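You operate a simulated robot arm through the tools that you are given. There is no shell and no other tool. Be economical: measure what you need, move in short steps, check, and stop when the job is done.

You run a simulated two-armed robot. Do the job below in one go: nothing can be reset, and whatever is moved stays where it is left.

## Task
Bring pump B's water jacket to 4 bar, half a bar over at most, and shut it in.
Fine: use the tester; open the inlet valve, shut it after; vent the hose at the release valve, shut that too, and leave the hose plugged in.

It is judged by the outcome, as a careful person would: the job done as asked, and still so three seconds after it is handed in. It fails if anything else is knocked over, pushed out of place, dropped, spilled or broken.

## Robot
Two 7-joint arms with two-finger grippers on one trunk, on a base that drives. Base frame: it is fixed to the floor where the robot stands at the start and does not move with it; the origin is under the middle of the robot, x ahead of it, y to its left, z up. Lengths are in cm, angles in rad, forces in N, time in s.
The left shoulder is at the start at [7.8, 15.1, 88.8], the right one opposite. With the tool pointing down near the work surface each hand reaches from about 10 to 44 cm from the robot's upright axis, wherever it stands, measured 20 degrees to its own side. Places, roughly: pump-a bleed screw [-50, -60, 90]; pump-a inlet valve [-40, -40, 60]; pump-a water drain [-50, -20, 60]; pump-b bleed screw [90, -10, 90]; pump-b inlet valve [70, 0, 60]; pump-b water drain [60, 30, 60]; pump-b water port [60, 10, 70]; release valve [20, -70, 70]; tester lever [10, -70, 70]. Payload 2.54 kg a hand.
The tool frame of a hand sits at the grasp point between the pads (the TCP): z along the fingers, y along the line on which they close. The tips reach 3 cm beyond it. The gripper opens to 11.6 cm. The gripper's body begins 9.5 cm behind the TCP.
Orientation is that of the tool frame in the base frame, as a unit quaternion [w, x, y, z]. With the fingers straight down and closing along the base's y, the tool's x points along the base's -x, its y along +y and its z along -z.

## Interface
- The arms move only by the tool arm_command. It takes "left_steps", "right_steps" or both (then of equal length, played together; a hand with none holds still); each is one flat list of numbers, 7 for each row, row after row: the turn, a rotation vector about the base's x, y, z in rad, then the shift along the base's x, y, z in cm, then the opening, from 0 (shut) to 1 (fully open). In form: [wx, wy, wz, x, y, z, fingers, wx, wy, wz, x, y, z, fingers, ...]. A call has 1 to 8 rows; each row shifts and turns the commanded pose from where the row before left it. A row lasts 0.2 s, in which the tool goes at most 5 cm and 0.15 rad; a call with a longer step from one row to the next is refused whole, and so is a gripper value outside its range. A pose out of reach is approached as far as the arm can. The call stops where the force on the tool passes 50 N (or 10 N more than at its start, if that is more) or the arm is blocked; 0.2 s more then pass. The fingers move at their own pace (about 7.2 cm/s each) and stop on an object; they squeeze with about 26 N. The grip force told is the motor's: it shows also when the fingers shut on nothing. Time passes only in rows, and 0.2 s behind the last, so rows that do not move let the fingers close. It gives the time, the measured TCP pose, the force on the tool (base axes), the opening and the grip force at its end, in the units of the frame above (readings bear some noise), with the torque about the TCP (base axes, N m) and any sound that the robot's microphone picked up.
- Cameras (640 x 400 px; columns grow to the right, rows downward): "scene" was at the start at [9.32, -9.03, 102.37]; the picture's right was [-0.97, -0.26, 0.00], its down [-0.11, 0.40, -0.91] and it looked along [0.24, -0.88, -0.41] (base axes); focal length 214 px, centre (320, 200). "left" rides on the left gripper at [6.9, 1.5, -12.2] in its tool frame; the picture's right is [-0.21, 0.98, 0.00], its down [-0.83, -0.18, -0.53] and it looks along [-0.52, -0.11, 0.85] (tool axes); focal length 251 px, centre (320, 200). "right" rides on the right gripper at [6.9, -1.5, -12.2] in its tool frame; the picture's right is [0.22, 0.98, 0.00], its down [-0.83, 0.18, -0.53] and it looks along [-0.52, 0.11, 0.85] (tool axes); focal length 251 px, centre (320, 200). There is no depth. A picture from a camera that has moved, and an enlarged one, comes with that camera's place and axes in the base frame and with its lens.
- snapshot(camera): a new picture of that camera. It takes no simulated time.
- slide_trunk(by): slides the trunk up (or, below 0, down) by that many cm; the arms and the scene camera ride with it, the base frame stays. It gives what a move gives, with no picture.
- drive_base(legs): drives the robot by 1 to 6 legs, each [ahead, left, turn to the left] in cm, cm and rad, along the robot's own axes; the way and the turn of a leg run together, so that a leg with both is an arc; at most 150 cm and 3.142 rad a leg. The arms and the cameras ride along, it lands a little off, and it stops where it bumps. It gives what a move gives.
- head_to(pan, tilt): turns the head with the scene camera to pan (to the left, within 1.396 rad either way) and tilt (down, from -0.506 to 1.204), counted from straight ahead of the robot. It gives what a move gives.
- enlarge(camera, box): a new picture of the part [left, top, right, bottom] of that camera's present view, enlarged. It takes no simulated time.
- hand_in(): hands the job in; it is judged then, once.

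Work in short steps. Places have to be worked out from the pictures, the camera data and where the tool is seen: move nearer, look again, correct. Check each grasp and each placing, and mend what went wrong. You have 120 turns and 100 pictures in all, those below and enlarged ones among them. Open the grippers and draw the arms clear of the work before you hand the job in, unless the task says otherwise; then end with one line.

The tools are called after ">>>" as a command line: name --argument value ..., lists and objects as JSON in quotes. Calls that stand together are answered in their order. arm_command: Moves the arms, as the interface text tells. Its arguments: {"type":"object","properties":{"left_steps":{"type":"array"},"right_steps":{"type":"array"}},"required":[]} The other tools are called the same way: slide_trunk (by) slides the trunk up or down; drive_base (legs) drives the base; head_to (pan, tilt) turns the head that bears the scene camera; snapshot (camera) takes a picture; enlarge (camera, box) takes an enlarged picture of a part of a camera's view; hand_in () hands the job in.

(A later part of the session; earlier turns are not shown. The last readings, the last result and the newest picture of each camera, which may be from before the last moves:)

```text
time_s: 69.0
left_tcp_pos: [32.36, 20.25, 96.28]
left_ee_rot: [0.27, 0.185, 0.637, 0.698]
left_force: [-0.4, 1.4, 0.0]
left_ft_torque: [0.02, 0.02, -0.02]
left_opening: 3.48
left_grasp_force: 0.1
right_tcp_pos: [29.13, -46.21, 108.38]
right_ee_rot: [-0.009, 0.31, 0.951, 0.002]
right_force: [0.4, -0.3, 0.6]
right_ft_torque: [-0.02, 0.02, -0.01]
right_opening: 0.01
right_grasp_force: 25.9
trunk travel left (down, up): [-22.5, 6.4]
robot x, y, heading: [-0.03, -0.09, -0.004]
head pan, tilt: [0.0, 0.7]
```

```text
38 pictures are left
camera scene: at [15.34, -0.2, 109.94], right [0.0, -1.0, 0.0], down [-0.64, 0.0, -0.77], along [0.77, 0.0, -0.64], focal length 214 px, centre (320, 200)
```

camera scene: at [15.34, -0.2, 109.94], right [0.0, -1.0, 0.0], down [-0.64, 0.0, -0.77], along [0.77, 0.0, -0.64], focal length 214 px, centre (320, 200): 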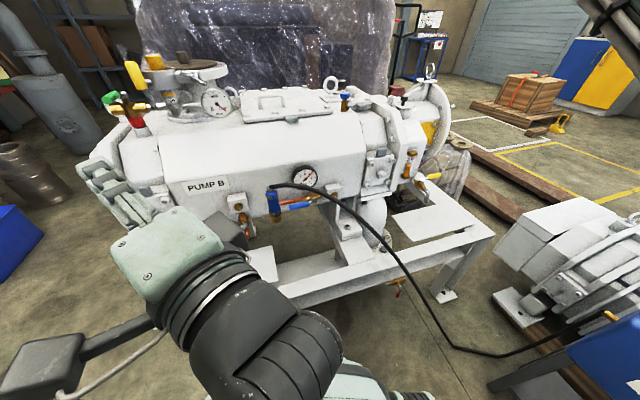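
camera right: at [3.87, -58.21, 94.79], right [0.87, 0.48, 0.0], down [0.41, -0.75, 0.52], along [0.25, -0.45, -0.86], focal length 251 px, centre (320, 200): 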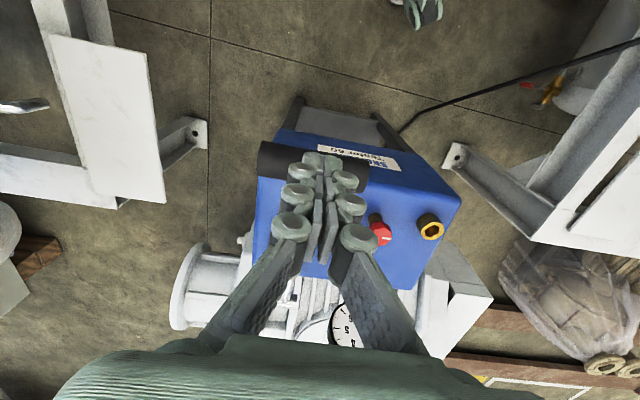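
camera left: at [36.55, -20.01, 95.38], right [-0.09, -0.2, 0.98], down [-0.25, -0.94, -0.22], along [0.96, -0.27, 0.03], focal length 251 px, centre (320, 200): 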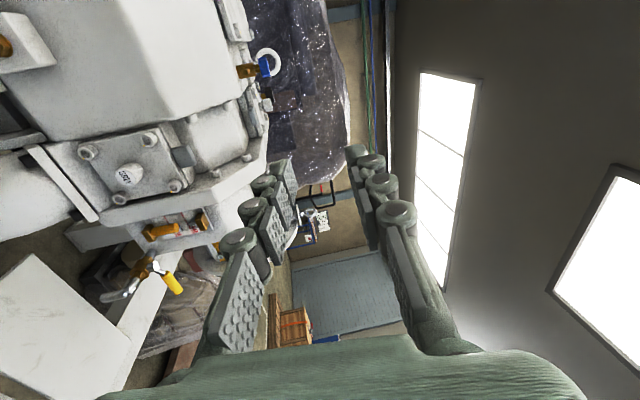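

Pressure holds at ~4.15 bar. I lower the trunk as before and bring the left hand back to its horizontal pose in front of the inlet lever.

>>> slide_trunk --by -20

>>> arm_command --left_steps '[0.018, 0.0295, -0.128, 2.2, -1.9, -1.2, 0.3, 0.018, 0.0295, -0.128, 2.2, -1.9, -1.2, 0.3, 0.018, 0.0295, -0.128, 2.2, -1.9, -1.2, 0.3, 0.018, 0.0295, -0.128, 2.2, -1.9, -1.2, 0.3, 0.018, 0.0295, -0.128, 2.2, -1.9, -1.2, 0.3, 0.018, 0.0295, -0.128, 2.2, -1.9, -1.2, 0.3, 0.018, 0.0295, -0.128, 2.2, -1.9, -1.2, 0.3]'

>>> snapshot --camera "left"

>>> snapshot --camera "scene"

```text
time_s: 71.1
left_tcp_pos: [32.34, 19.98, 76.54]
left_ee_rot: [0.271, 0.188, 0.631, 0.702]
left_force: [0.8, 0.7, 1.4]
left_ft_torque: [-0.04, 0.0, 0.03]
left_opening: 3.49
left_grasp_force: 0.2
right_tcp_pos: [29.04, -46.4, 88.58]
right_ee_rot: [-0.009, 0.311, 0.95, 0.004]
right_force: [0.1, -0.5, 0.3]
right_ft_torque: [0.02, 0.01, 0.0]
right_opening: 0.01
right_grasp_force: 26.4
trunk travel left (down, up): [-2.5, 26.4]
robot x, y, heading: [0.11, -0.13, -0.003]
head pan, tilt: [0.0, 0.7]
```

```text
time_s: 72.7
left_tcp_pos: [48.42, 5.09, 67.11]
left_ee_rot: [0.465, 0.53, 0.471, 0.53]
left_force: [0.2, -0.5, -0.7]
left_ft_torque: [-0.02, -0.02, -0.02]
left_opening: 3.49
left_grasp_force: 0.0
left hand out of reach, approached as far as the arm can: row 1
right_tcp_pos: [28.98, -46.8, 88.1]
right_ee_rot: [-0.009, 0.311, 0.95, 0.007]
right_force: [-0.5, 0.4, 0.1]
right_ft_torque: [0.01, -0.04, 0.02]
right_opening: 0.01
right_grasp_force: 25.5
trunk travel left (down, up): [-2.5, 26.4]
robot x, y, heading: [0.18, -0.23, 0.001]
head pan, tilt: [0.0, 0.7]
```

```text
37 pictures are left
camera left: at [36.11, 11.62, 69.65], right [0.01, -0.33, 0.94], down [-0.53, -0.8, -0.28], along [0.85, -0.5, -0.18], focal length 251 px, centre (320, 200)
```

left: 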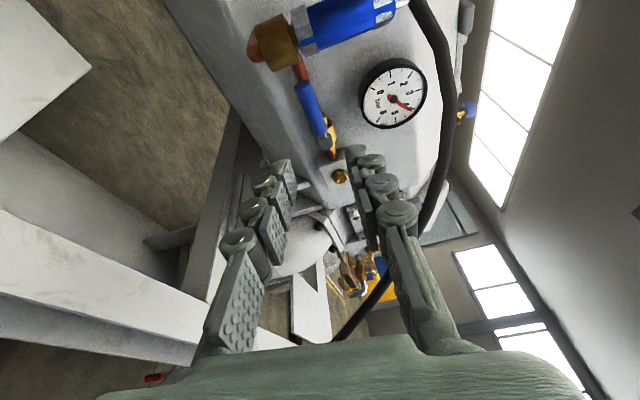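

```text
36 pictures are left
camera scene: at [15.12, -0.79, 90.12], right [0.0, -1.0, -0.01], down [-0.64, 0.01, -0.77], along [0.77, 0.0, -0.64], focal length 214 px, centre (320, 200)
```

scene: 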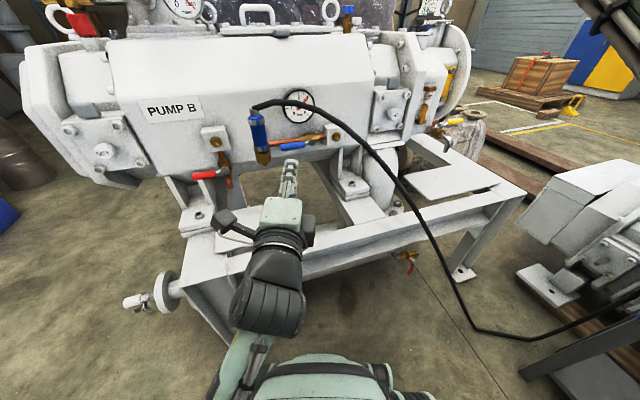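

Lever end at about (64.4, 8.8, 66.4). I advance with the fingers straddling it above and below.

>>> arm_command --left_steps '[0, 0, 0, 4, 0.5, -0.2, 0.35, 0, 0, 0, 4, 0.5, -0.2, 0.35, 0, 0, 0, 3, 0.5, -0.1, 0.35, 0, 0, 0, 1.7, 0, 0, 0.35]'

>>> snapshot --camera "left"

>>> enlarge --camera "scene" --box '[220, 70, 380, 170]'

```text
time_s: 73.7
left_tcp_pos: [61.3, 7.08, 66.65]
left_ee_rot: [0.468, 0.527, 0.465, 0.536]
left_force: [0.3, -0.3, -0.1]
left_ft_torque: [-0.04, 0.0, 0.04]
left_opening: 4.09
left_grasp_force: 0.1
right_tcp_pos: [28.93, -46.29, 88.08]
right_ee_rot: [-0.01, 0.311, 0.95, 0.004]
right_force: [-0.6, -0.5, 0.4]
right_ft_torque: [0.01, -0.02, 0.0]
right_opening: 0.0
right_grasp_force: 26.3
trunk travel left (down, up): [-2.5, 26.4]
robot x, y, heading: [-0.03, 0.04, -0.008]
head pan, tilt: [0.0, 0.7]
```

```text
35 pictures are left
camera left: at [48.96, 13.56, 69.01], right [-0.01, -0.34, 0.94], down [-0.53, -0.8, -0.29], along [0.85, -0.5, -0.17], focal length 251 px, centre (320, 200)
```

left: 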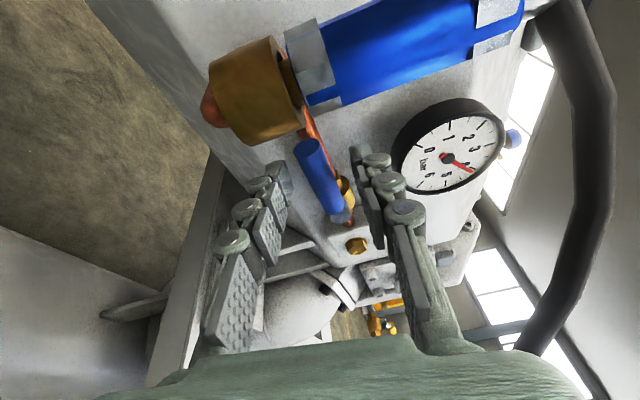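

```text
4.00 times, centred on (300, 120) of scene
camera zoom: at [15.21, -0.32, 89.73], right [0.0, -1.0, 0.0], down [-0.64, 0.0, -0.77], along [0.77, 0.0, -0.64], focal length 858 px, centre (400, 520)
```

zoom: 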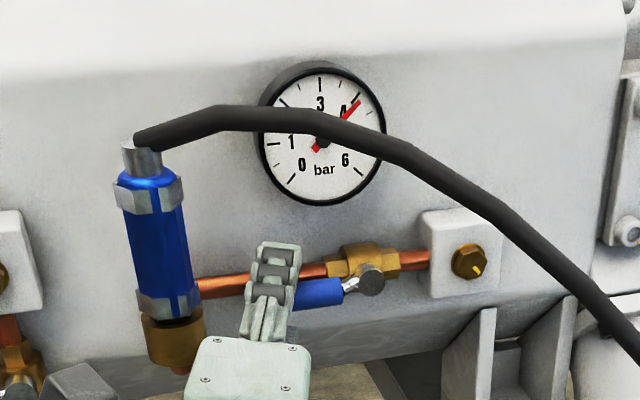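

Lever is between the fingers. I push it down along the reverse arc (8 rows, loose straddle).

>>> arm_command --left_steps '[-0.15, 0, 0, 0, -0.06, -0.82, 0.3, -0.15, 0, 0, 0, -0.18, -0.81, 0.3, -0.15, 0, 0, 0, -0.3, -0.77, 0.3, -0.15, 0, 0, 0, -0.41, -0.71, 0.3, -0.15, 0, 0, 0, -0.52, -0.64, 0.3, -0.15, 0, 0, 0, -0.6, -0.56, 0.3, -0.15, 0, 0, 0, -0.68, -0.46, 0.3, -0.15, 0, 0, 0, -0.74, -0.35, 0.3]'

>>> enlarge --camera "scene" --box '[220, 70, 380, 170]'

>>> snapshot --camera "left"

```text
time_s: 75.2
left_tcp_pos: [62.01, 8.38, 62.26]
left_ee_rot: [0.633, 0.323, 0.61, 0.349]
left_force: [0.4, 0.3, 0.8]
left_ft_torque: [0.0, 0.0, -0.02]
left_opening: 3.48
left_grasp_force: 0.1
right_tcp_pos: [28.9, -46.52, 88.43]
right_ee_rot: [-0.008, 0.31, 0.951, 0.005]
right_force: [-0.3, 0.8, 0.7]
right_ft_torque: [0.0, -0.03, 0.01]
right_opening: 0.02
right_grasp_force: 26.0
trunk travel left (down, up): [-2.5, 26.4]
robot x, y, heading: [-0.25, 0.48, -0.007]
head pan, tilt: [0.0, 0.7]
stopped in row 7 (left hand): the arm was blocked; the commanded pose is now the measured one
```

```text
4.00 times, centred on (300, 120) of scene
camera zoom: at [15.16, -0.46, 90.14], right [0.0, -1.0, 0.0], down [-0.64, 0.0, -0.77], along [0.77, 0.0, -0.64], focal length 858 px, centre (400, 520)
```

zoom: 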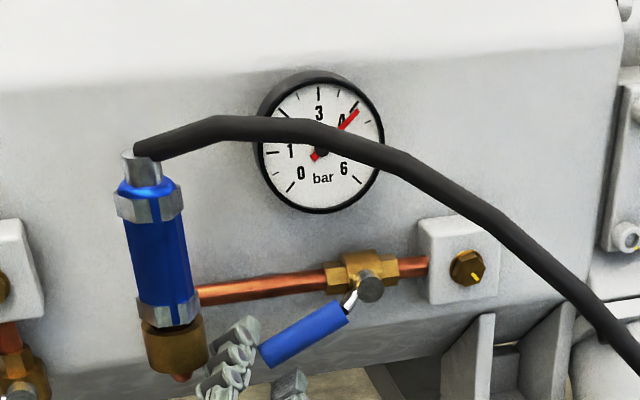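

```text
32 pictures are left
camera left: at [49.78, 14.67, 59.34], right [-0.05, 0.36, 0.93], down [-0.53, -0.8, 0.28], along [0.84, -0.48, 0.23], focal length 251 px, centre (320, 200)
```

left: 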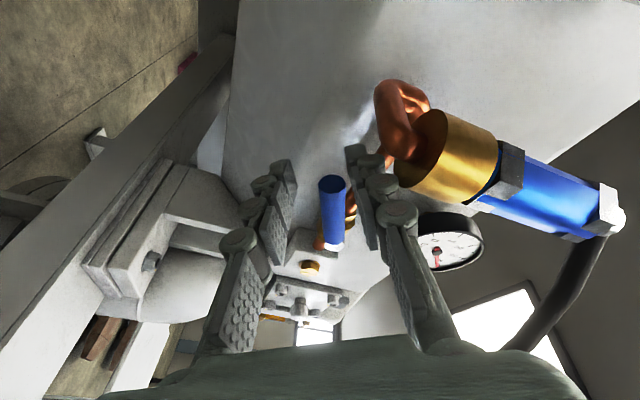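

The arm was blocked midway (lever now ~45°). I look at the arm's posture.

>>> snapshot --camera "scene"

```text
31 pictures are left
camera scene: at [15.16, -0.46, 90.14], right [0.0, -1.0, 0.0], down [-0.64, 0.0, -0.77], along [0.77, 0.0, -0.64], focal length 214 px, centre (320, 200)
```

scene: 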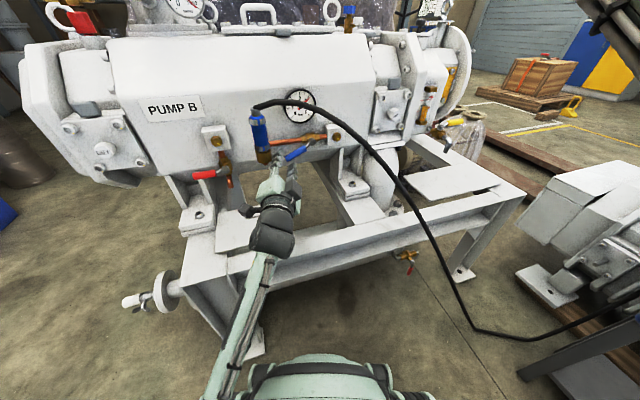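

The elbow has dropped to a different posture. The finger on the +y side can still push the lever: I open slightly and translate toward −y/down without further rolling.

>>> arm_command --left_steps '[0, 0, 0, -0.6, 0, 0, 0.4, 0, 0, 0, 0, -1.2, -0.7, 0.4, 0, 0, 0, 0, -1.2, -0.5, 0.4, 0, 0, 0, 0, -1.2, -0.3, 0.4]'

>>> snapshot --camera "left"

```text
time_s: 76.4
left_tcp_pos: [62.18, 6.89, 61.93]
left_ee_rot: [0.628, 0.349, 0.573, 0.394]
left_force: [0.0, -0.4, -0.7]
left_ft_torque: [0.02, 0.02, 0.02]
left_opening: 4.65
left_grasp_force: 0.0
right_tcp_pos: [28.81, -46.79, 88.17]
right_ee_rot: [-0.009, 0.31, 0.951, 0.006]
right_force: [0.0, -0.3, 0.6]
right_ft_torque: [0.0, 0.01, 0.01]
right_opening: 0.0
right_grasp_force: 26.1
trunk travel left (down, up): [-2.5, 26.4]
robot x, y, heading: [-0.33, 0.02, -0.004]
head pan, tilt: [0.0, 0.7]
stopped in row 4 (left hand): the arm was blocked; the commanded pose is now the measured one
```

```text
30 pictures are left
camera left: at [50.15, 13.69, 59.07], right [-0.1, 0.24, 0.96], down [-0.54, -0.83, 0.15], along [0.84, -0.5, 0.22], focal length 251 px, centre (320, 200)
```

left: 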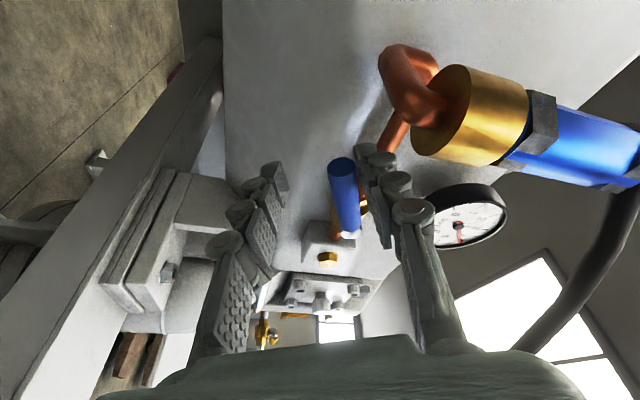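

The forearm seems to meet the robot's own body when moving to −y. I'll pull out, shut the fingers to a fist on the lever's +y side, then push by driving the base sideways.

>>> arm_command --left_steps '[0, 0, 0, -4, 0, 0, 0.4, 0, 0, 0, -3, 0.5, 0, 0, 0, 0, 0, 0, 1.5, 0, 0, 0, 0, 0, 0, 1, 0, 0]'

>>> snapshot --camera "left"

>>> enlarge --camera "scene" --box '[220, 70, 380, 170]'

```text
time_s: 77.4
left_tcp_pos: [55.4, 9.83, 61.96]
left_ee_rot: [0.63, 0.343, 0.578, 0.39]
left_force: [0.3, 0.0, -0.1]
left_ft_torque: [-0.01, 0.01, -0.02]
left_opening: 0.0
left_grasp_force: 26.1
right_tcp_pos: [29.07, -46.68, 88.09]
right_ee_rot: [-0.011, 0.31, 0.951, 0.008]
right_force: [0.4, 0.5, 0.4]
right_ft_torque: [-0.02, -0.02, -0.01]
right_opening: 0.02
right_grasp_force: 25.9
trunk travel left (down, up): [-2.5, 26.4]
robot x, y, heading: [-0.14, 0.24, -0.004]
head pan, tilt: [0.0, 0.7]
```

```text
29 pictures are left
camera left: at [43.25, 16.39, 59.04], right [-0.1, 0.26, 0.96], down [-0.54, -0.83, 0.17], along [0.84, -0.5, 0.22], focal length 251 px, centre (320, 200)
```

left: 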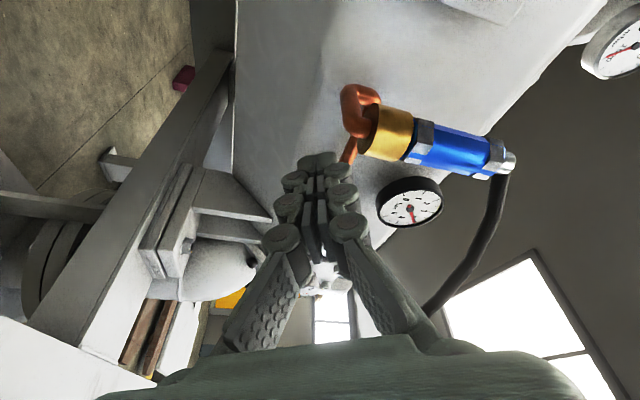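

```text
4.00 times, centred on (300, 120) of scene
camera zoom: at [15.29, -0.76, 90.03], right [0.0, -1.0, -0.01], down [-0.64, 0.01, -0.77], along [0.77, 0.0, -0.64], focal length 858 px, centre (400, 520)
```

zoom: 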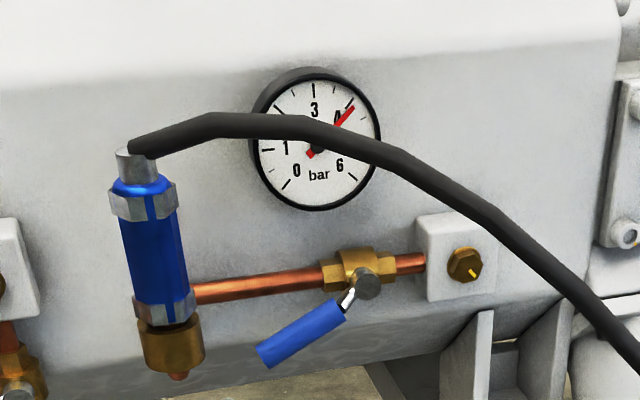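

Lever is still ~57° from vertical-down. I place the fist above the lever's outer part, then push down.

>>> arm_command --left_steps '[0, 0, 0, 0, -1, 2.5, 0, 0, 0, 0, 0, -1, 2.3, 0, 0, 0, 0, 3, 0, 0, 0, 0, 0, 0, 3, 0, 0, 0]'

>>> snapshot --camera "left"

>>> enlarge --camera "scene" --box '[220, 70, 380, 170]'

```text
time_s: 78.4
left_tcp_pos: [60.61, 8.07, 64.87]
left_ee_rot: [0.62, 0.354, 0.583, 0.387]
left_force: [-0.5, 0.8, -1.1]
left_ft_torque: [0.02, -0.12, -0.03]
left_opening: 0.0
left_grasp_force: 26.0
right_tcp_pos: [28.7, -46.63, 88.39]
right_ee_rot: [-0.008, 0.311, 0.95, 0.006]
right_force: [-0.9, -0.4, -0.2]
right_ft_torque: [-0.01, -0.03, 0.02]
right_opening: 0.01
right_grasp_force: 26.5
trunk travel left (down, up): [-2.5, 26.4]
robot x, y, heading: [-0.03, -0.5, 0.0]
head pan, tilt: [0.0, 0.7]
```

```text
27 pictures are left
camera left: at [48.44, 14.66, 62.54], right [-0.07, 0.25, 0.97], down [-0.54, -0.83, 0.17], along [0.84, -0.5, 0.19], focal length 251 px, centre (320, 200)
```

left: 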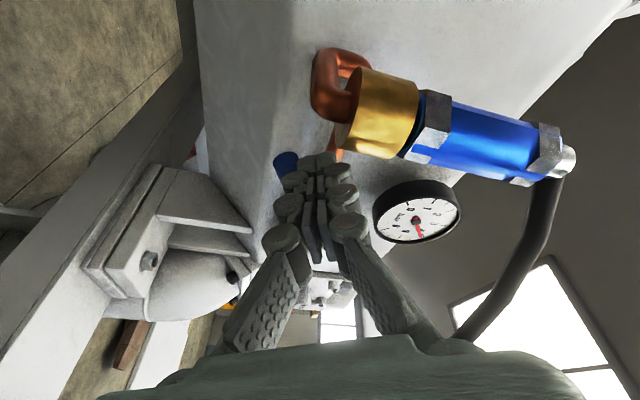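

```text
4.00 times, centred on (300, 120) of scene
camera zoom: at [14.98, -0.56, 90.07], right [0.0, -1.0, -0.01], down [-0.64, 0.01, -0.77], along [0.77, 0.0, -0.64], focal length 858 px, centre (400, 520)
```

zoom: 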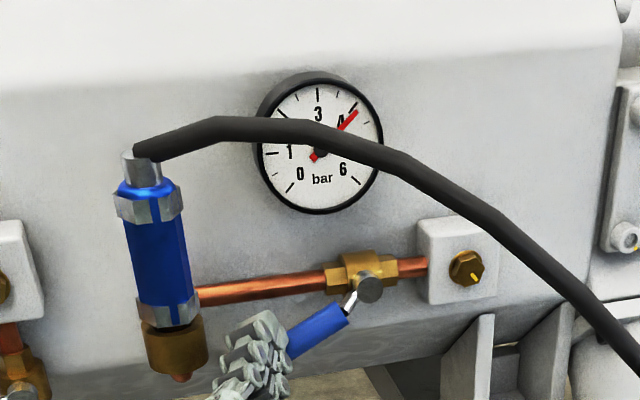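

The fist sits just above the lever's outer end. I go 1.3 cm deeper and push down, slightly toward −y.

>>> arm_command --left_steps '[0, 0, 0, 1.3, -0.3, 0.4, 0, 0, 0, 0, 0, -0.5, -1, 0, 0, 0, 0, 0, -0.5, -1, 0, 0, 0, 0, 0, -0.5, -1, 0, 0, 0, 0, 0, -0.6, -1, 0]'

>>> enlarge --camera "scene" --box '[220, 70, 380, 170]'

```text
time_s: 79.8
left_tcp_pos: [63.17, 8.28, 66.25]
left_ee_rot: [0.639, 0.34, 0.543, 0.427]
left_force: [-0.2, 0.0, -0.2]
left_ft_torque: [0.0, -0.02, -0.03]
left_opening: 0.02
left_grasp_force: 25.7
right_tcp_pos: [29.06, -46.29, 88.29]
right_ee_rot: [-0.009, 0.311, 0.95, 0.003]
right_force: [-0.4, -0.5, 0.5]
right_ft_torque: [-0.02, 0.0, -0.02]
right_opening: 0.0
right_grasp_force: 26.4
trunk travel left (down, up): [-2.5, 26.4]
robot x, y, heading: [-0.21, -0.04, -0.001]
head pan, tilt: [0.0, 0.7]
stopped in row 5 (left hand): the arm was blocked; the commanded pose is now the measured one
```

```text
4.00 times, centred on (300, 120) of scene
camera zoom: at [15.25, -0.27, 89.94], right [0.0, -1.0, 0.0], down [-0.64, 0.0, -0.77], along [0.77, 0.0, -0.64], focal length 858 px, centre (400, 520)
```

zoom: 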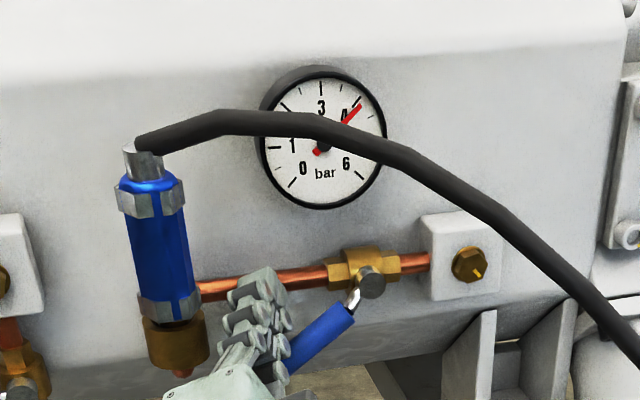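

The arm itself is obstructed. I look down-left to see what it touches before using the base or trunk to push.

>>> head_to --pan 0.5 --tilt 1.15

>>> snapshot --camera "scene"

```text
time_s: 80.7
left_tcp_pos: [63.17, 8.11, 66.01]
left_ee_rot: [0.638, 0.34, 0.544, 0.427]
left_force: [0.2, -0.4, 0.0]
left_ft_torque: [0.01, 0.02, -0.02]
left_opening: 0.0
left_grasp_force: 25.8
right_tcp_pos: [29.05, -46.25, 88.33]
right_ee_rot: [-0.009, 0.311, 0.95, 0.003]
right_force: [-0.6, 0.3, 0.2]
right_ft_torque: [-0.02, -0.01, 0.0]
right_opening: 0.0
right_grasp_force: 25.9
trunk travel left (down, up): [-2.5, 26.4]
robot x, y, heading: [-0.25, -0.14, -0.0]
head pan, tilt: [0.499, 1.15]
```

```text
24 pictures are left
camera scene: at [12.04, 2.61, 86.64], right [0.48, -0.88, 0.0], down [-0.8, -0.43, -0.41], along [0.36, 0.2, -0.91], focal length 214 px, centre (320, 200)
```

scene: 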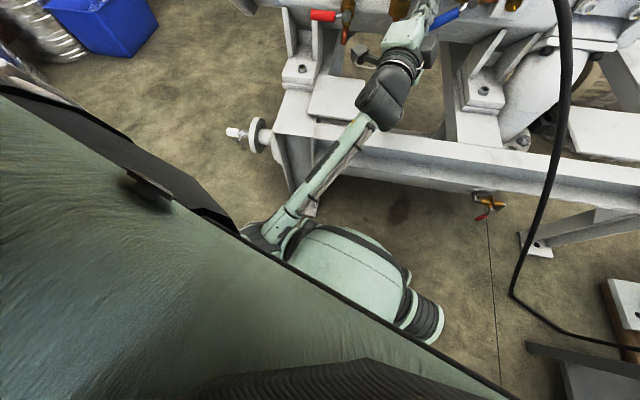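

The elbow rests against the robot's own body, so the arm lacks room toward −y. I pull the hand out, shift the base 9 cm right, and so give the arm free room on its left side.

>>> arm_command --left_steps '[0, 0, 0, -4, 0.5, 0, 0, 0, 0, 0, -4, 1.5, 0, 0, 0, 0, 0, 0, 2, 0, 0, 0, 0, 0, 0, 2, 0, 0]'

>>> drive_base --legs '[[0, -9, 0]]'

>>> head_to --pan 0.25 --tilt 0.75

>>> snapshot --camera "scene"

```text
time_s: 81.7
left_tcp_pos: [55.2, 13.58, 65.31]
left_ee_rot: [0.635, 0.342, 0.55, 0.422]
left_force: [-0.9, 0.2, 0.8]
left_ft_torque: [0.01, 0.01, 0.01]
left_opening: 0.0
left_grasp_force: 26.3
right_tcp_pos: [29.04, -46.75, 87.99]
right_ee_rot: [-0.011, 0.311, 0.95, 0.006]
right_force: [0.3, -0.4, 0.2]
right_ft_torque: [-0.03, -0.02, 0.0]
right_opening: 0.0
right_grasp_force: 26.2
trunk travel left (down, up): [-2.5, 26.4]
robot x, y, heading: [-0.22, -0.31, -0.001]
head pan, tilt: [0.499, 1.15]
```

```text
time_s: 83.2
left_tcp_pos: [55.31, 4.56, 65.46]
left_ee_rot: [0.635, 0.343, 0.549, 0.423]
left_force: [-0.7, 0.0, -0.1]
left_ft_torque: [0.01, -0.01, 0.02]
left_opening: 0.0
left_grasp_force: 25.8
right_tcp_pos: [28.84, -55.65, 88.12]
right_ee_rot: [-0.009, 0.312, 0.95, 0.006]
right_force: [0.1, 0.6, 0.3]
right_ft_torque: [-0.03, 0.01, -0.03]
right_opening: 0.03
right_grasp_force: 26.3
trunk travel left (down, up): [-2.5, 26.4]
robot x, y, heading: [0.03, -9.13, -0.001]
head pan, tilt: [0.499, 1.15]
```

```text
time_s: 84.1
left_tcp_pos: [55.16, 4.67, 65.43]
left_ee_rot: [0.635, 0.341, 0.55, 0.421]
left_force: [-0.6, 0.3, 0.2]
left_ft_torque: [-0.03, 0.03, 0.0]
left_opening: 0.02
left_grasp_force: 25.7
right_tcp_pos: [28.95, -55.68, 88.17]
right_ee_rot: [-0.009, 0.311, 0.95, 0.005]
right_force: [0.3, -0.6, -0.1]
right_ft_torque: [-0.02, -0.03, 0.0]
right_opening: 0.0
right_grasp_force: 26.2
trunk travel left (down, up): [-2.5, 26.4]
robot x, y, heading: [-0.35, -9.02, -0.002]
head pan, tilt: [0.25, 0.75]
```

```text
23 pictures are left
camera scene: at [14.8, -7.51, 89.59], right [0.24, -0.97, -0.01], down [-0.66, -0.16, -0.73], along [0.71, 0.18, -0.68], focal length 214 px, centre (320, 200)
```

scene: 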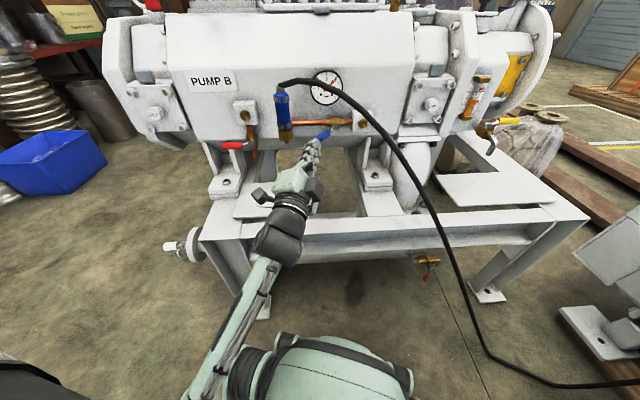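

Now the arm has room. I place the fist above the lever at (62, 7.2, 67) and sweep it down along the lever's arc.

>>> arm_command --left_steps '[0, 0, 0, 0, 2.5, 1.6, 0, 0, 0, 0, 3.5, 0, 0, 0, 0, 0, 0, 3.4, 0, 0, 0, 0, 0, 0, 0, -0.6, -1.3, 0, 0, 0, 0, 0, -0.4, -1.3, 0, 0, 0, 0, 0, -0.6, -0.8, 0, 0, 0, 0, 0, -0.6, -0.7, 0]'

>>> snapshot --camera "left"

>>> enlarge --camera "scene" --box '[240, 60, 400, 160]'

```text
time_s: 85.7
left_tcp_pos: [62.24, 5.12, 63.13]
left_ee_rot: [0.633, 0.351, 0.543, 0.427]
left_force: [-1.7, -10.6, -5.3]
left_ft_torque: [-0.19, -0.48, 1.15]
left_opening: 0.01
left_grasp_force: 25.6
right_tcp_pos: [28.9, -55.56, 88.55]
right_ee_rot: [-0.009, 0.312, 0.95, 0.006]
right_force: [0.2, 2.6, 0.9]
right_ft_torque: [-0.19, -0.03, 0.01]
right_opening: 0.0
right_grasp_force: 26.3
trunk travel left (down, up): [-2.5, 26.4]
robot x, y, heading: [-0.26, -8.81, -0.009]
head pan, tilt: [0.25, 0.75]
```

```text
22 pictures are left
camera left: at [50.22, 11.81, 59.99], right [-0.17, 0.18, 0.97], down [-0.53, -0.84, 0.07], along [0.83, -0.51, 0.24], focal length 251 px, centre (320, 200)
```

left: 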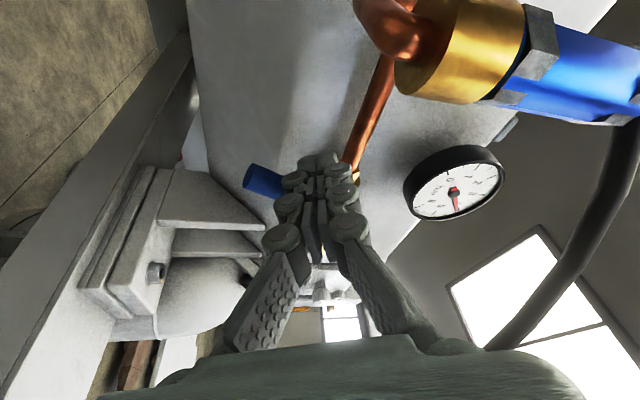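

```text
4.00 times, centred on (320, 110) of scene
camera zoom: at [14.66, -7.45, 89.91], right [0.24, -0.97, 0.0], down [-0.66, -0.16, -0.73], along [0.71, 0.18, -0.68], focal length 858 px, centre (320, 560)
```

zoom: 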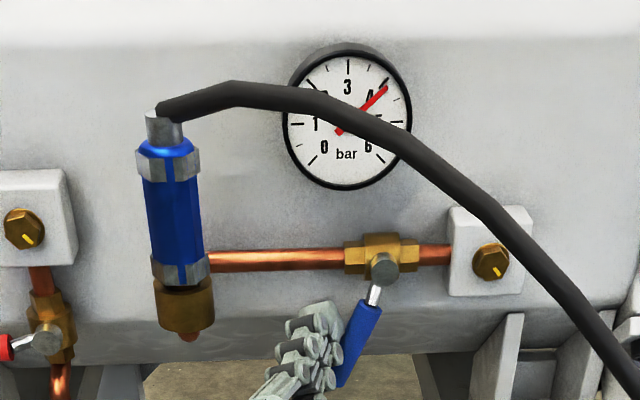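

The lever is now about 25° from its shut position. I push on toward −y until it stops.

>>> arm_command --left_steps '[0, 0, 0, 0, -0.7, -0.4, 0, 0, 0, 0, 0, -0.7, -0.2, 0, 0, 0, 0, 0, -0.6, 0, 0, 0, 0, 0, 0, -0.6, 0, 0]'

>>> enlarge --camera "scene" --box '[240, 60, 400, 160]'

```text
time_s: 86.7
left_tcp_pos: [62.23, 2.87, 62.36]
left_ee_rot: [0.63, 0.35, 0.544, 0.43]
left_force: [-4.9, 10.3, 1.0]
left_ft_torque: [-0.01, -0.02, 0.2]
left_opening: 0.02
left_grasp_force: 25.7
right_tcp_pos: [28.81, -55.48, 88.49]
right_ee_rot: [-0.009, 0.31, 0.951, 0.005]
right_force: [0.1, 1.1, -0.4]
right_ft_torque: [0.01, -0.02, -0.02]
right_opening: 0.01
right_grasp_force: 25.6
trunk travel left (down, up): [-2.5, 26.4]
robot x, y, heading: [0.02, -8.87, -0.007]
head pan, tilt: [0.25, 0.75]
```

```text
4.00 times, centred on (320, 110) of scene
camera zoom: at [14.6, -7.46, 89.84], right [0.24, -0.97, -0.01], down [-0.66, -0.16, -0.74], along [0.71, 0.18, -0.68], focal length 858 px, centre (320, 560)
```

zoom: 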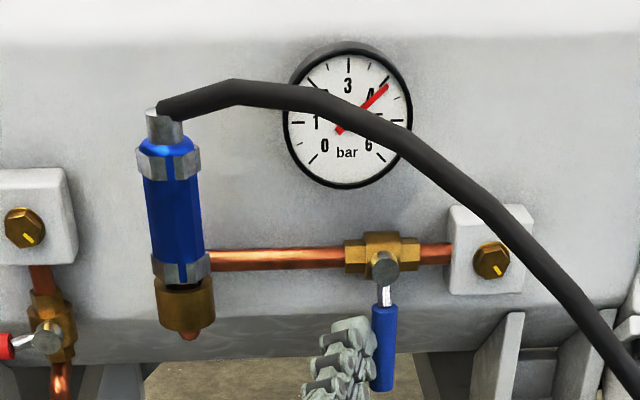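

>>> arm_command --left_steps '[0, 0, 0, 0, -0.5, 0, 0, 0, 0, 0, 0, -0.5, 0, 0]'

>>> enlarge --camera "scene" --box '[240, 60, 400, 160]'

```text
time_s: 87.3
left_tcp_pos: [62.01, 2.23, 62.52]
left_ee_rot: [0.629, 0.349, 0.542, 0.434]
left_force: [-19.6, 18.0, -1.5]
left_ft_torque: [0.0, 0.07, 0.39]
left_opening: 0.02
left_grasp_force: 26.2
right_tcp_pos: [28.75, -55.55, 88.6]
right_ee_rot: [-0.008, 0.311, 0.95, 0.006]
right_force: [0.3, -0.1, 0.1]
right_ft_torque: [0.02, -0.01, -0.03]
right_opening: 0.0
right_grasp_force: 26.5
trunk travel left (down, up): [-2.5, 26.4]
robot x, y, heading: [-0.33, -9.23, -0.004]
head pan, tilt: [0.25, 0.75]
```

```text
4.00 times, centred on (320, 110) of scene
camera zoom: at [14.5, -7.44, 89.93], right [0.24, -0.97, 0.0], down [-0.66, -0.16, -0.74], along [0.71, 0.18, -0.68], focal length 858 px, centre (320, 560)
```

zoom: 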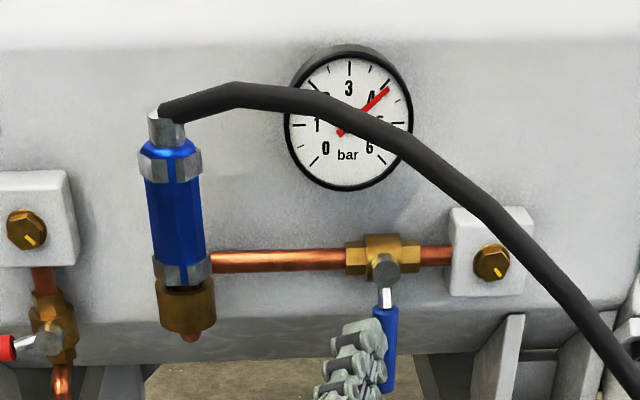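

Valve is hard on its shut stop and pressure reads ~4.1 bar. I withdraw the left hand from under the hose and fold it back to the left.

>>> arm_command --left_steps '[0, 0, 0, -2, 1.5, 0, 0, 0, 0, 0, -4.5, 1, 0, 0, 0, 0, 0.1, -4.5, 1, 0, 0, 0, 0, 0.13, -4, 1.5, 1, 0, 0, 0, 0.13, -3, 1.5, 1, 0, 0, 0, 0.13, -2, 1.5, 1, 0, 0, 0, 0.13, -2, 1.5, 1, 0]'

>>> slide_trunk --by 20

>>> snapshot --camera "scene"

```text
time_s: 88.3
left_tcp_pos: [48.26, 4.81, 61.72]
left_ee_rot: [0.594, 0.391, 0.49, 0.504]
left_force: [0.9, -0.4, -0.8]
left_ft_torque: [-0.01, 0.01, 0.0]
left_opening: 0.0
left_grasp_force: 25.8
right_tcp_pos: [29.05, -55.26, 88.19]
right_ee_rot: [-0.01, 0.312, 0.95, 0.003]
right_force: [-0.7, 0.9, 0.1]
right_ft_torque: [-0.03, 0.06, -0.01]
right_opening: 0.0
right_grasp_force: 26.5
trunk travel left (down, up): [-2.5, 26.4]
robot x, y, heading: [-0.28, -8.96, -0.006]
head pan, tilt: [0.25, 0.75]
stopped in row 4 (left hand): the arm was blocked; the commanded pose is now the measured one
```

```text
time_s: 90.4
left_tcp_pos: [48.22, 4.76, 81.83]
left_ee_rot: [0.594, 0.391, 0.49, 0.504]
left_force: [0.7, 0.3, 0.3]
left_ft_torque: [0.02, -0.02, -0.01]
left_opening: 0.0
left_grasp_force: 25.4
right_tcp_pos: [29.0, -55.23, 108.2]
right_ee_rot: [-0.011, 0.311, 0.95, 0.003]
right_force: [-0.4, -0.5, -0.5]
right_ft_torque: [0.01, -0.02, -0.06]
right_opening: 0.0
right_grasp_force: 26.8
trunk travel left (down, up): [-22.5, 6.4]
robot x, y, heading: [-0.3, -8.91, -0.007]
head pan, tilt: [0.25, 0.75]
```

```text
18 pictures are left
camera scene: at [14.87, -7.12, 109.5], right [0.24, -0.97, 0.0], down [-0.66, -0.17, -0.73], along [0.71, 0.18, -0.68], focal length 214 px, centre (320, 200)
```

scene: 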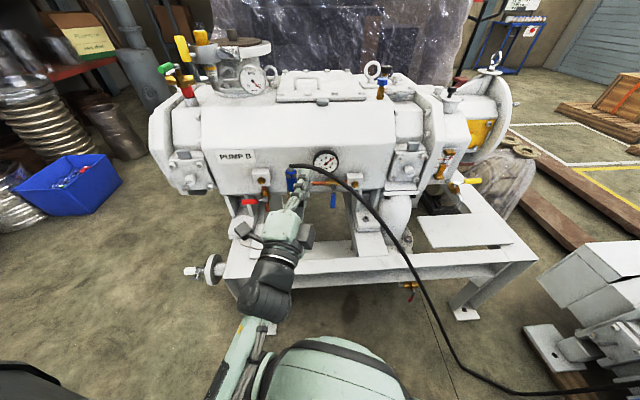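

The elbow is again near the body, but upward and leftward is free. I raise the left hand up and left clear of the hose.

>>> arm_command --left_steps '[0, 0, 0, 0, 2, 3, 0, 0, 0, 0, 0, 2.5, 3, 0, 0, 0, 0, 0, 2.5, 3, 0, 0, 0, 0, -1.5, 2.5, 3, 0, 0, 0, 0, -1.5, 2.5, 2.5, 0, 0, 0, 0, -1.5, 2.5, 2.5, 0]'

>>> snapshot --camera "scene"

```text
time_s: 91.8
left_tcp_pos: [52.74, 19.82, 93.06]
left_ee_rot: [0.594, 0.391, 0.491, 0.503]
left_force: [0.1, 0.5, 0.1]
left_ft_torque: [-0.03, -0.04, 0.0]
left_opening: 0.02
left_grasp_force: 26.0
left hand out of reach, approached as far as the arm can: row 2, 3, 4, 5, 6
right_tcp_pos: [29.07, -55.21, 108.33]
right_ee_rot: [-0.009, 0.312, 0.95, 0.002]
right_force: [0.6, -0.1, -0.3]
right_ft_torque: [-0.02, 0.0, 0.0]
right_opening: 0.0
right_grasp_force: 26.0
trunk travel left (down, up): [-22.5, 6.4]
robot x, y, heading: [-0.37, -8.52, -0.004]
head pan, tilt: [0.25, 0.75]
```

```text
17 pictures are left
camera scene: at [14.86, -7.11, 109.51], right [0.24, -0.97, 0.0], down [-0.66, -0.17, -0.73], along [0.71, 0.18, -0.68], focal length 214 px, centre (320, 200)
```

scene: 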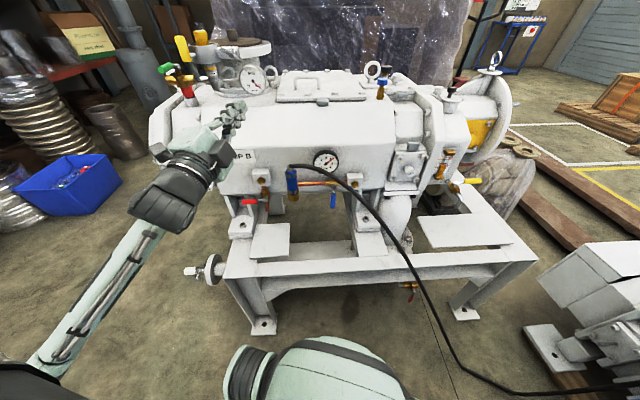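

The left hand is high and clear. At heading 0, standing at about (-6.6,-28) puts the release knob right under the right hand's natural place; I drive there.

>>> drive_base --legs '[[-6.2, -19.5, 0]]'

>>> snapshot --camera "right"

```text
time_s: 94.3
left_tcp_pos: [46.44, 0.32, 93.16]
left_ee_rot: [0.594, 0.392, 0.49, 0.504]
left_force: [0.3, 1.0, 0.5]
left_ft_torque: [0.0, -0.01, -0.07]
left_opening: 0.0
left_grasp_force: 26.0
right_tcp_pos: [22.81, -74.58, 108.37]
right_ee_rot: [-0.01, 0.311, 0.95, 0.002]
right_force: [-0.4, -0.6, 0.3]
right_ft_torque: [0.0, 0.03, -0.02]
right_opening: 0.01
right_grasp_force: 25.7
trunk travel left (down, up): [-22.5, 6.4]
robot x, y, heading: [-6.34, -28.18, -0.011]
head pan, tilt: [0.25, 0.75]
```

```text
16 pictures are left
camera right: at [16.57, -71.86, 120.63], right [0.41, 0.91, 0.0], down [0.78, -0.35, 0.52], along [0.47, -0.21, -0.86], focal length 251 px, centre (320, 200)
```

right: 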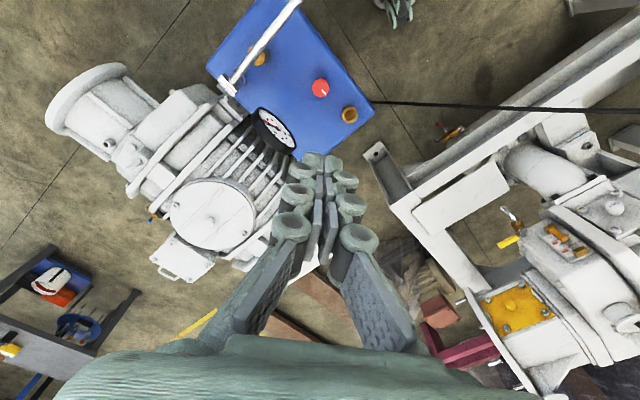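

The knob is directly below the hand at (22.7,-74.6). To turn it counter-clockwise while keeping the gripper body off the gauge, I first yaw the hand about −1.5 rad and open it.

>>> arm_command --right_steps '[0, 0, -0.15, 0, 0, -1, 0.45, 0, 0, -0.15, 0, 0, -1, 0.45, 0, 0, -0.15, 0, 0, -1, 0.45, 0, 0, -0.15, 0, 0, -1, 0.45, 0, 0, -0.15, 0, 0, -1, 0.45, 0, 0, -0.15, 0, 0, -1, 0.45, 0, 0, -0.15, 0, 0, -1, 0.45, 0, 0, -0.15, 0, 0, -1, 0.45]'

>>> arm_command --right_steps '[0, 0, -0.15, 0, 0, -4, 0.45, 0, 0, -0.15, 0, 0, -4, 0.45, 0, 0, 0, 0, 0, -4, 0.45, 0, 0, 0, 0, 0, -3, 0.45]'

>>> snapshot --camera "right"

```text
time_s: 96.1
left_tcp_pos: [46.39, 0.33, 93.09]
left_ee_rot: [0.594, 0.392, 0.49, 0.504]
left_force: [0.0, -0.4, -0.6]
left_ft_torque: [-0.01, -0.01, 0.02]
left_opening: 0.01
left_grasp_force: 25.7
right_tcp_pos: [22.82, -74.62, 100.32]
right_ee_rot: [-0.007, 0.795, 0.607, 0.008]
right_force: [0.7, -0.1, -0.3]
right_ft_torque: [-0.02, 0.02, 0.01]
right_opening: 5.23
right_grasp_force: 0.0
trunk travel left (down, up): [-22.5, 6.4]
robot x, y, heading: [-7.0, -28.29, 0.0]
head pan, tilt: [0.25, 0.75]
```

```text
time_s: 97.1
left_tcp_pos: [46.45, 0.27, 93.2]
left_ee_rot: [0.593, 0.392, 0.491, 0.503]
left_force: [0.6, 0.4, -0.4]
left_ft_torque: [0.0, 0.0, 0.01]
left_opening: 0.01
left_grasp_force: 25.7
right_tcp_pos: [18.35, -74.7, 84.89]
right_ee_rot: [-0.005, 0.875, 0.485, 0.009]
right_force: [-0.4, -0.6, 0.4]
right_ft_torque: [0.0, 0.05, 0.03]
right_opening: 5.21
right_grasp_force: 0.1
right hand out of reach, approached as far as the arm can: row 1, 2
trunk travel left (down, up): [-22.5, 6.4]
robot x, y, heading: [-6.72, -28.53, -0.001]
head pan, tilt: [0.25, 0.75]
```

```text
15 pictures are left
camera right: at [20.54, -68.23, 97.3], right [0.94, -0.34, 0.01], down [-0.29, -0.81, 0.52], along [-0.17, -0.49, -0.86], focal length 251 px, centre (320, 200)
```

right: 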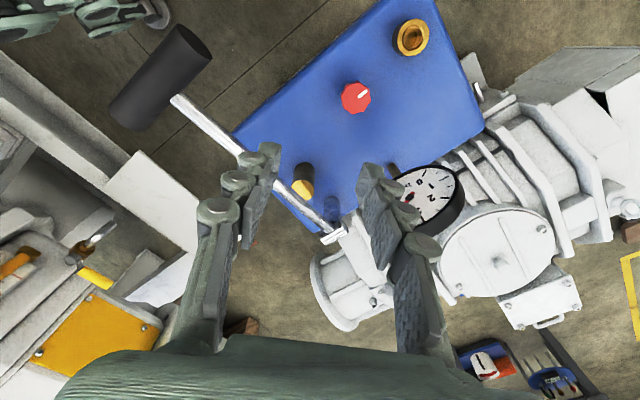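

Yaw is now right (closing axis at −32°), but the hand is 4.4 cm short in x. I shift over the knob and lower to z≈75.

>>> arm_command --right_steps '[0, 0, 0, 2.2, 0.2, 0, 0.45, 0, 0, 0, 2.2, 0.2, 0, 0.45, 0, 0, 0, 0, 0, -4, 0.45, 0, 0, 0, 0, 0, -4, 0.45]'

>>> snapshot --camera "right"

```text
time_s: 98.1
left_tcp_pos: [46.29, 0.39, 93.12]
left_ee_rot: [0.594, 0.392, 0.49, 0.503]
left_force: [1.0, 0.7, -0.7]
left_ft_torque: [-0.05, -0.02, 0.03]
left_opening: 0.0
left_grasp_force: 26.0
right_tcp_pos: [17.8, -74.33, 82.13]
right_ee_rot: [-0.006, 0.875, 0.485, 0.008]
right_force: [-0.1, 0.6, 0.1]
right_ft_torque: [-0.02, 0.0, -0.02]
right_opening: 5.2
right_grasp_force: 0.1
right hand out of reach, approached as far as the arm can: row 1, 2, 3, 4
trunk travel left (down, up): [-22.5, 6.4]
robot x, y, heading: [-6.17, -27.98, -0.006]
head pan, tilt: [0.25, 0.75]
```

```text
14 pictures are left
camera right: at [20.09, -67.87, 94.51], right [0.94, -0.34, 0.0], down [-0.29, -0.81, 0.52], along [-0.17, -0.49, -0.86], focal length 251 px, centre (320, 200)
```

right: 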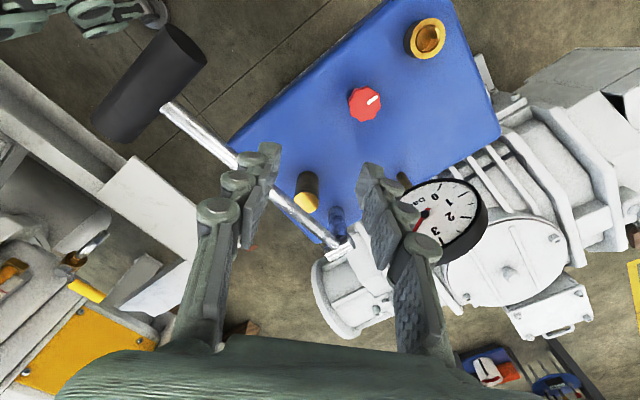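

The last joint is at its limit at this yaw. I turn back +0.3 rad (closing axis ≈ −15°) and try again to get over the knob.

>>> arm_command --right_steps '[0, 0, 0.15, 1, 0, 0, 0.45, 0, 0, 0.15, 1.3, 0, 0, 0.45, 0, 0, 0, 1.3, 0, 0, 0.45, 0, 0, 0, 1.3, 0, 0, 0.45]'

>>> snapshot --camera "right"

```text
time_s: 99.1
left_tcp_pos: [46.48, 0.36, 93.09]
left_ee_rot: [0.594, 0.392, 0.49, 0.503]
left_force: [-0.1, -0.1, 0.8]
left_ft_torque: [-0.01, 0.02, -0.02]
left_opening: 0.03
left_grasp_force: 25.9
right_tcp_pos: [22.66, -74.41, 82.25]
right_ee_rot: [-0.006, 0.793, 0.609, 0.007]
right_force: [0.5, 0.5, 0.6]
right_ft_torque: [0.0, 0.01, 0.01]
right_opening: 5.19
right_grasp_force: 0.1
trunk travel left (down, up): [-22.5, 6.4]
robot x, y, heading: [-6.5, -28.54, -0.011]
head pan, tilt: [0.25, 0.75]
```

```text
13 pictures are left
camera right: at [23.08, -67.6, 94.57], right [1.0, -0.05, 0.0], down [-0.04, -0.85, 0.52], along [-0.02, -0.52, -0.86], focal length 251 px, centre (320, 200)
```

right: 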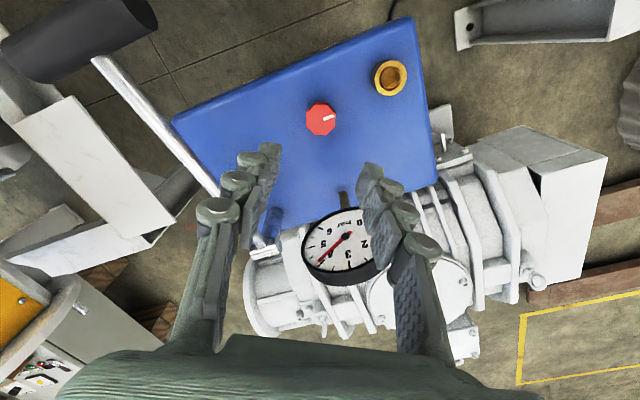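

Good, the hand is over the knob; tester gauge reads about 4. I descend around the knob to z≈68.8 and close.

>>> arm_command --right_steps '[0, 0, 0, 0.3, 0.3, -4, 0.45, 0, 0, 0, 0, 0, -4, 0.45, 0, 0, 0, 0, 0, -3, 0.45, 0, 0, 0, 0, 0, -2.5, 0.45, 0, 0, 0, 0, 0, 0, 0, 0, 0, 0, 0, 0, 0, 0, 0, 0, 0, 0, 0, 0, 0]'

>>> snapshot --camera "right"

```text
time_s: 100.7
left_tcp_pos: [46.32, 0.32, 93.13]
left_ee_rot: [0.594, 0.391, 0.491, 0.504]
left_force: [-1.1, 0.0, -1.0]
left_ft_torque: [0.02, -0.01, 0.01]
left_opening: 0.02
left_grasp_force: 26.0
right_tcp_pos: [22.93, -73.91, 68.76]
right_ee_rot: [-0.006, 0.794, 0.608, 0.007]
right_force: [0.8, -1.2, -0.1]
right_ft_torque: [-0.45, -0.07, 0.01]
right_opening: 3.53
right_grasp_force: 26.4
trunk travel left (down, up): [-22.5, 6.4]
robot x, y, heading: [-6.06, -28.17, -0.004]
head pan, tilt: [0.25, 0.75]
```

```text
12 pictures are left
camera right: at [23.31, -67.14, 81.06], right [1.0, -0.05, 0.0], down [-0.04, -0.85, 0.52], along [-0.02, -0.52, -0.86], focal length 251 px, centre (320, 200)
```

right: 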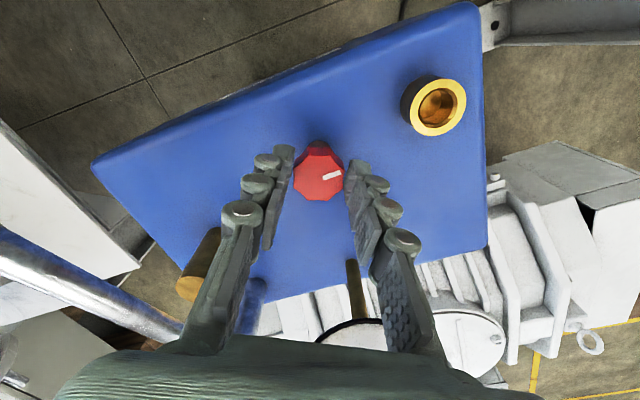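

The knob is gripped (3.5 cm). I turn it counter-clockwise 0.6 rad and watch for torque and sound.

>>> arm_command --right_steps '[0, 0, 0.15, 0, 0, 0, 0, 0, 0, 0.15, 0, 0, 0, 0, 0, 0, 0.15, 0, 0, 0, 0, 0, 0, 0.15, 0, 0, 0, 0]'

>>> snapshot --camera "right"

```text
time_s: 101.7
left_tcp_pos: [46.33, 0.33, 93.16]
left_ee_rot: [0.595, 0.392, 0.489, 0.503]
left_force: [0.1, 0.1, 1.0]
left_ft_torque: [0.0, -0.01, -0.03]
left_opening: 0.0
left_grasp_force: 26.2
right_tcp_pos: [22.74, -74.04, 68.8]
right_ee_rot: [-0.011, 0.579, 0.816, 0.004]
right_force: [-18.7, 8.1, 0.1]
right_ft_torque: [0.01, 0.42, -0.02]
right_opening: 3.54
right_grasp_force: 26.4
trunk travel left (down, up): [-22.5, 6.4]
robot x, y, heading: [-6.18, -28.09, -0.005]
head pan, tilt: [0.25, 0.75]
```

```text
11 pictures are left
camera right: at [19.27, -68.23, 81.1], right [0.85, 0.52, 0.0], down [0.45, -0.73, 0.51], along [0.27, -0.44, -0.86], focal length 251 px, centre (320, 200)
```

right: 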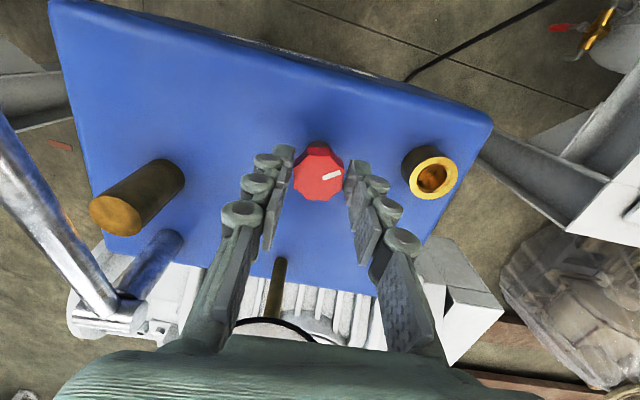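

It turns with the hand. I turn it a further 0.6 rad and then look at the tester gauge with the head camera.

>>> arm_command --right_steps '[0, 0, 0.15, 0, 0, 0, 0, 0, 0, 0.15, 0, 0, 0, 0, 0, 0, 0.15, 0, 0, 0, 0, 0, 0, 0.15, 0, 0, 0, 0, 0, 0, 0, 0, 0, 0, 0, 0, 0, 0, 0, 0, 0, 0, 0, 0, 0, 0, 0, 0, 0]'

>>> snapshot --camera "right"

```text
time_s: 103.3
left_tcp_pos: [46.38, 0.26, 93.22]
left_ee_rot: [0.593, 0.391, 0.489, 0.506]
left_force: [-1.2, -0.1, 0.6]
left_ft_torque: [0.01, -0.02, -0.01]
left_opening: 0.0
left_grasp_force: 26.4
right_tcp_pos: [22.83, -74.36, 68.86]
right_ee_rot: [-0.01, 0.313, 0.95, 0.0]
right_force: [-22.5, -22.0, -0.2]
right_ft_torque: [-0.18, 0.63, -0.04]
right_opening: 3.46
right_grasp_force: 26.0
trunk travel left (down, up): [-22.5, 6.4]
robot x, y, heading: [-6.78, -28.52, -0.006]
head pan, tilt: [0.25, 0.75]
```

```text
10 pictures are left
camera right: at [16.69, -71.5, 81.09], right [0.41, 0.91, 0.0], down [0.78, -0.35, 0.52], along [0.47, -0.21, -0.86], focal length 251 px, centre (320, 200)
```

right: 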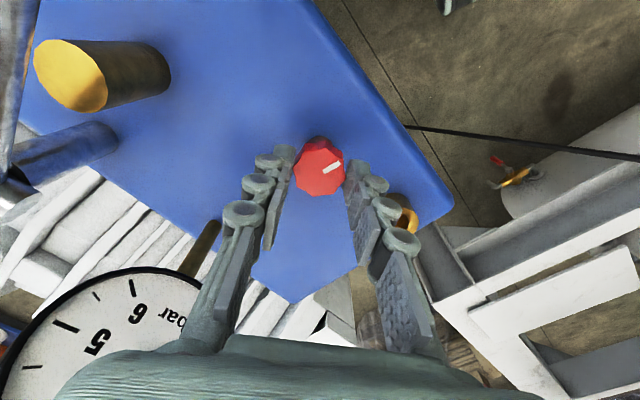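

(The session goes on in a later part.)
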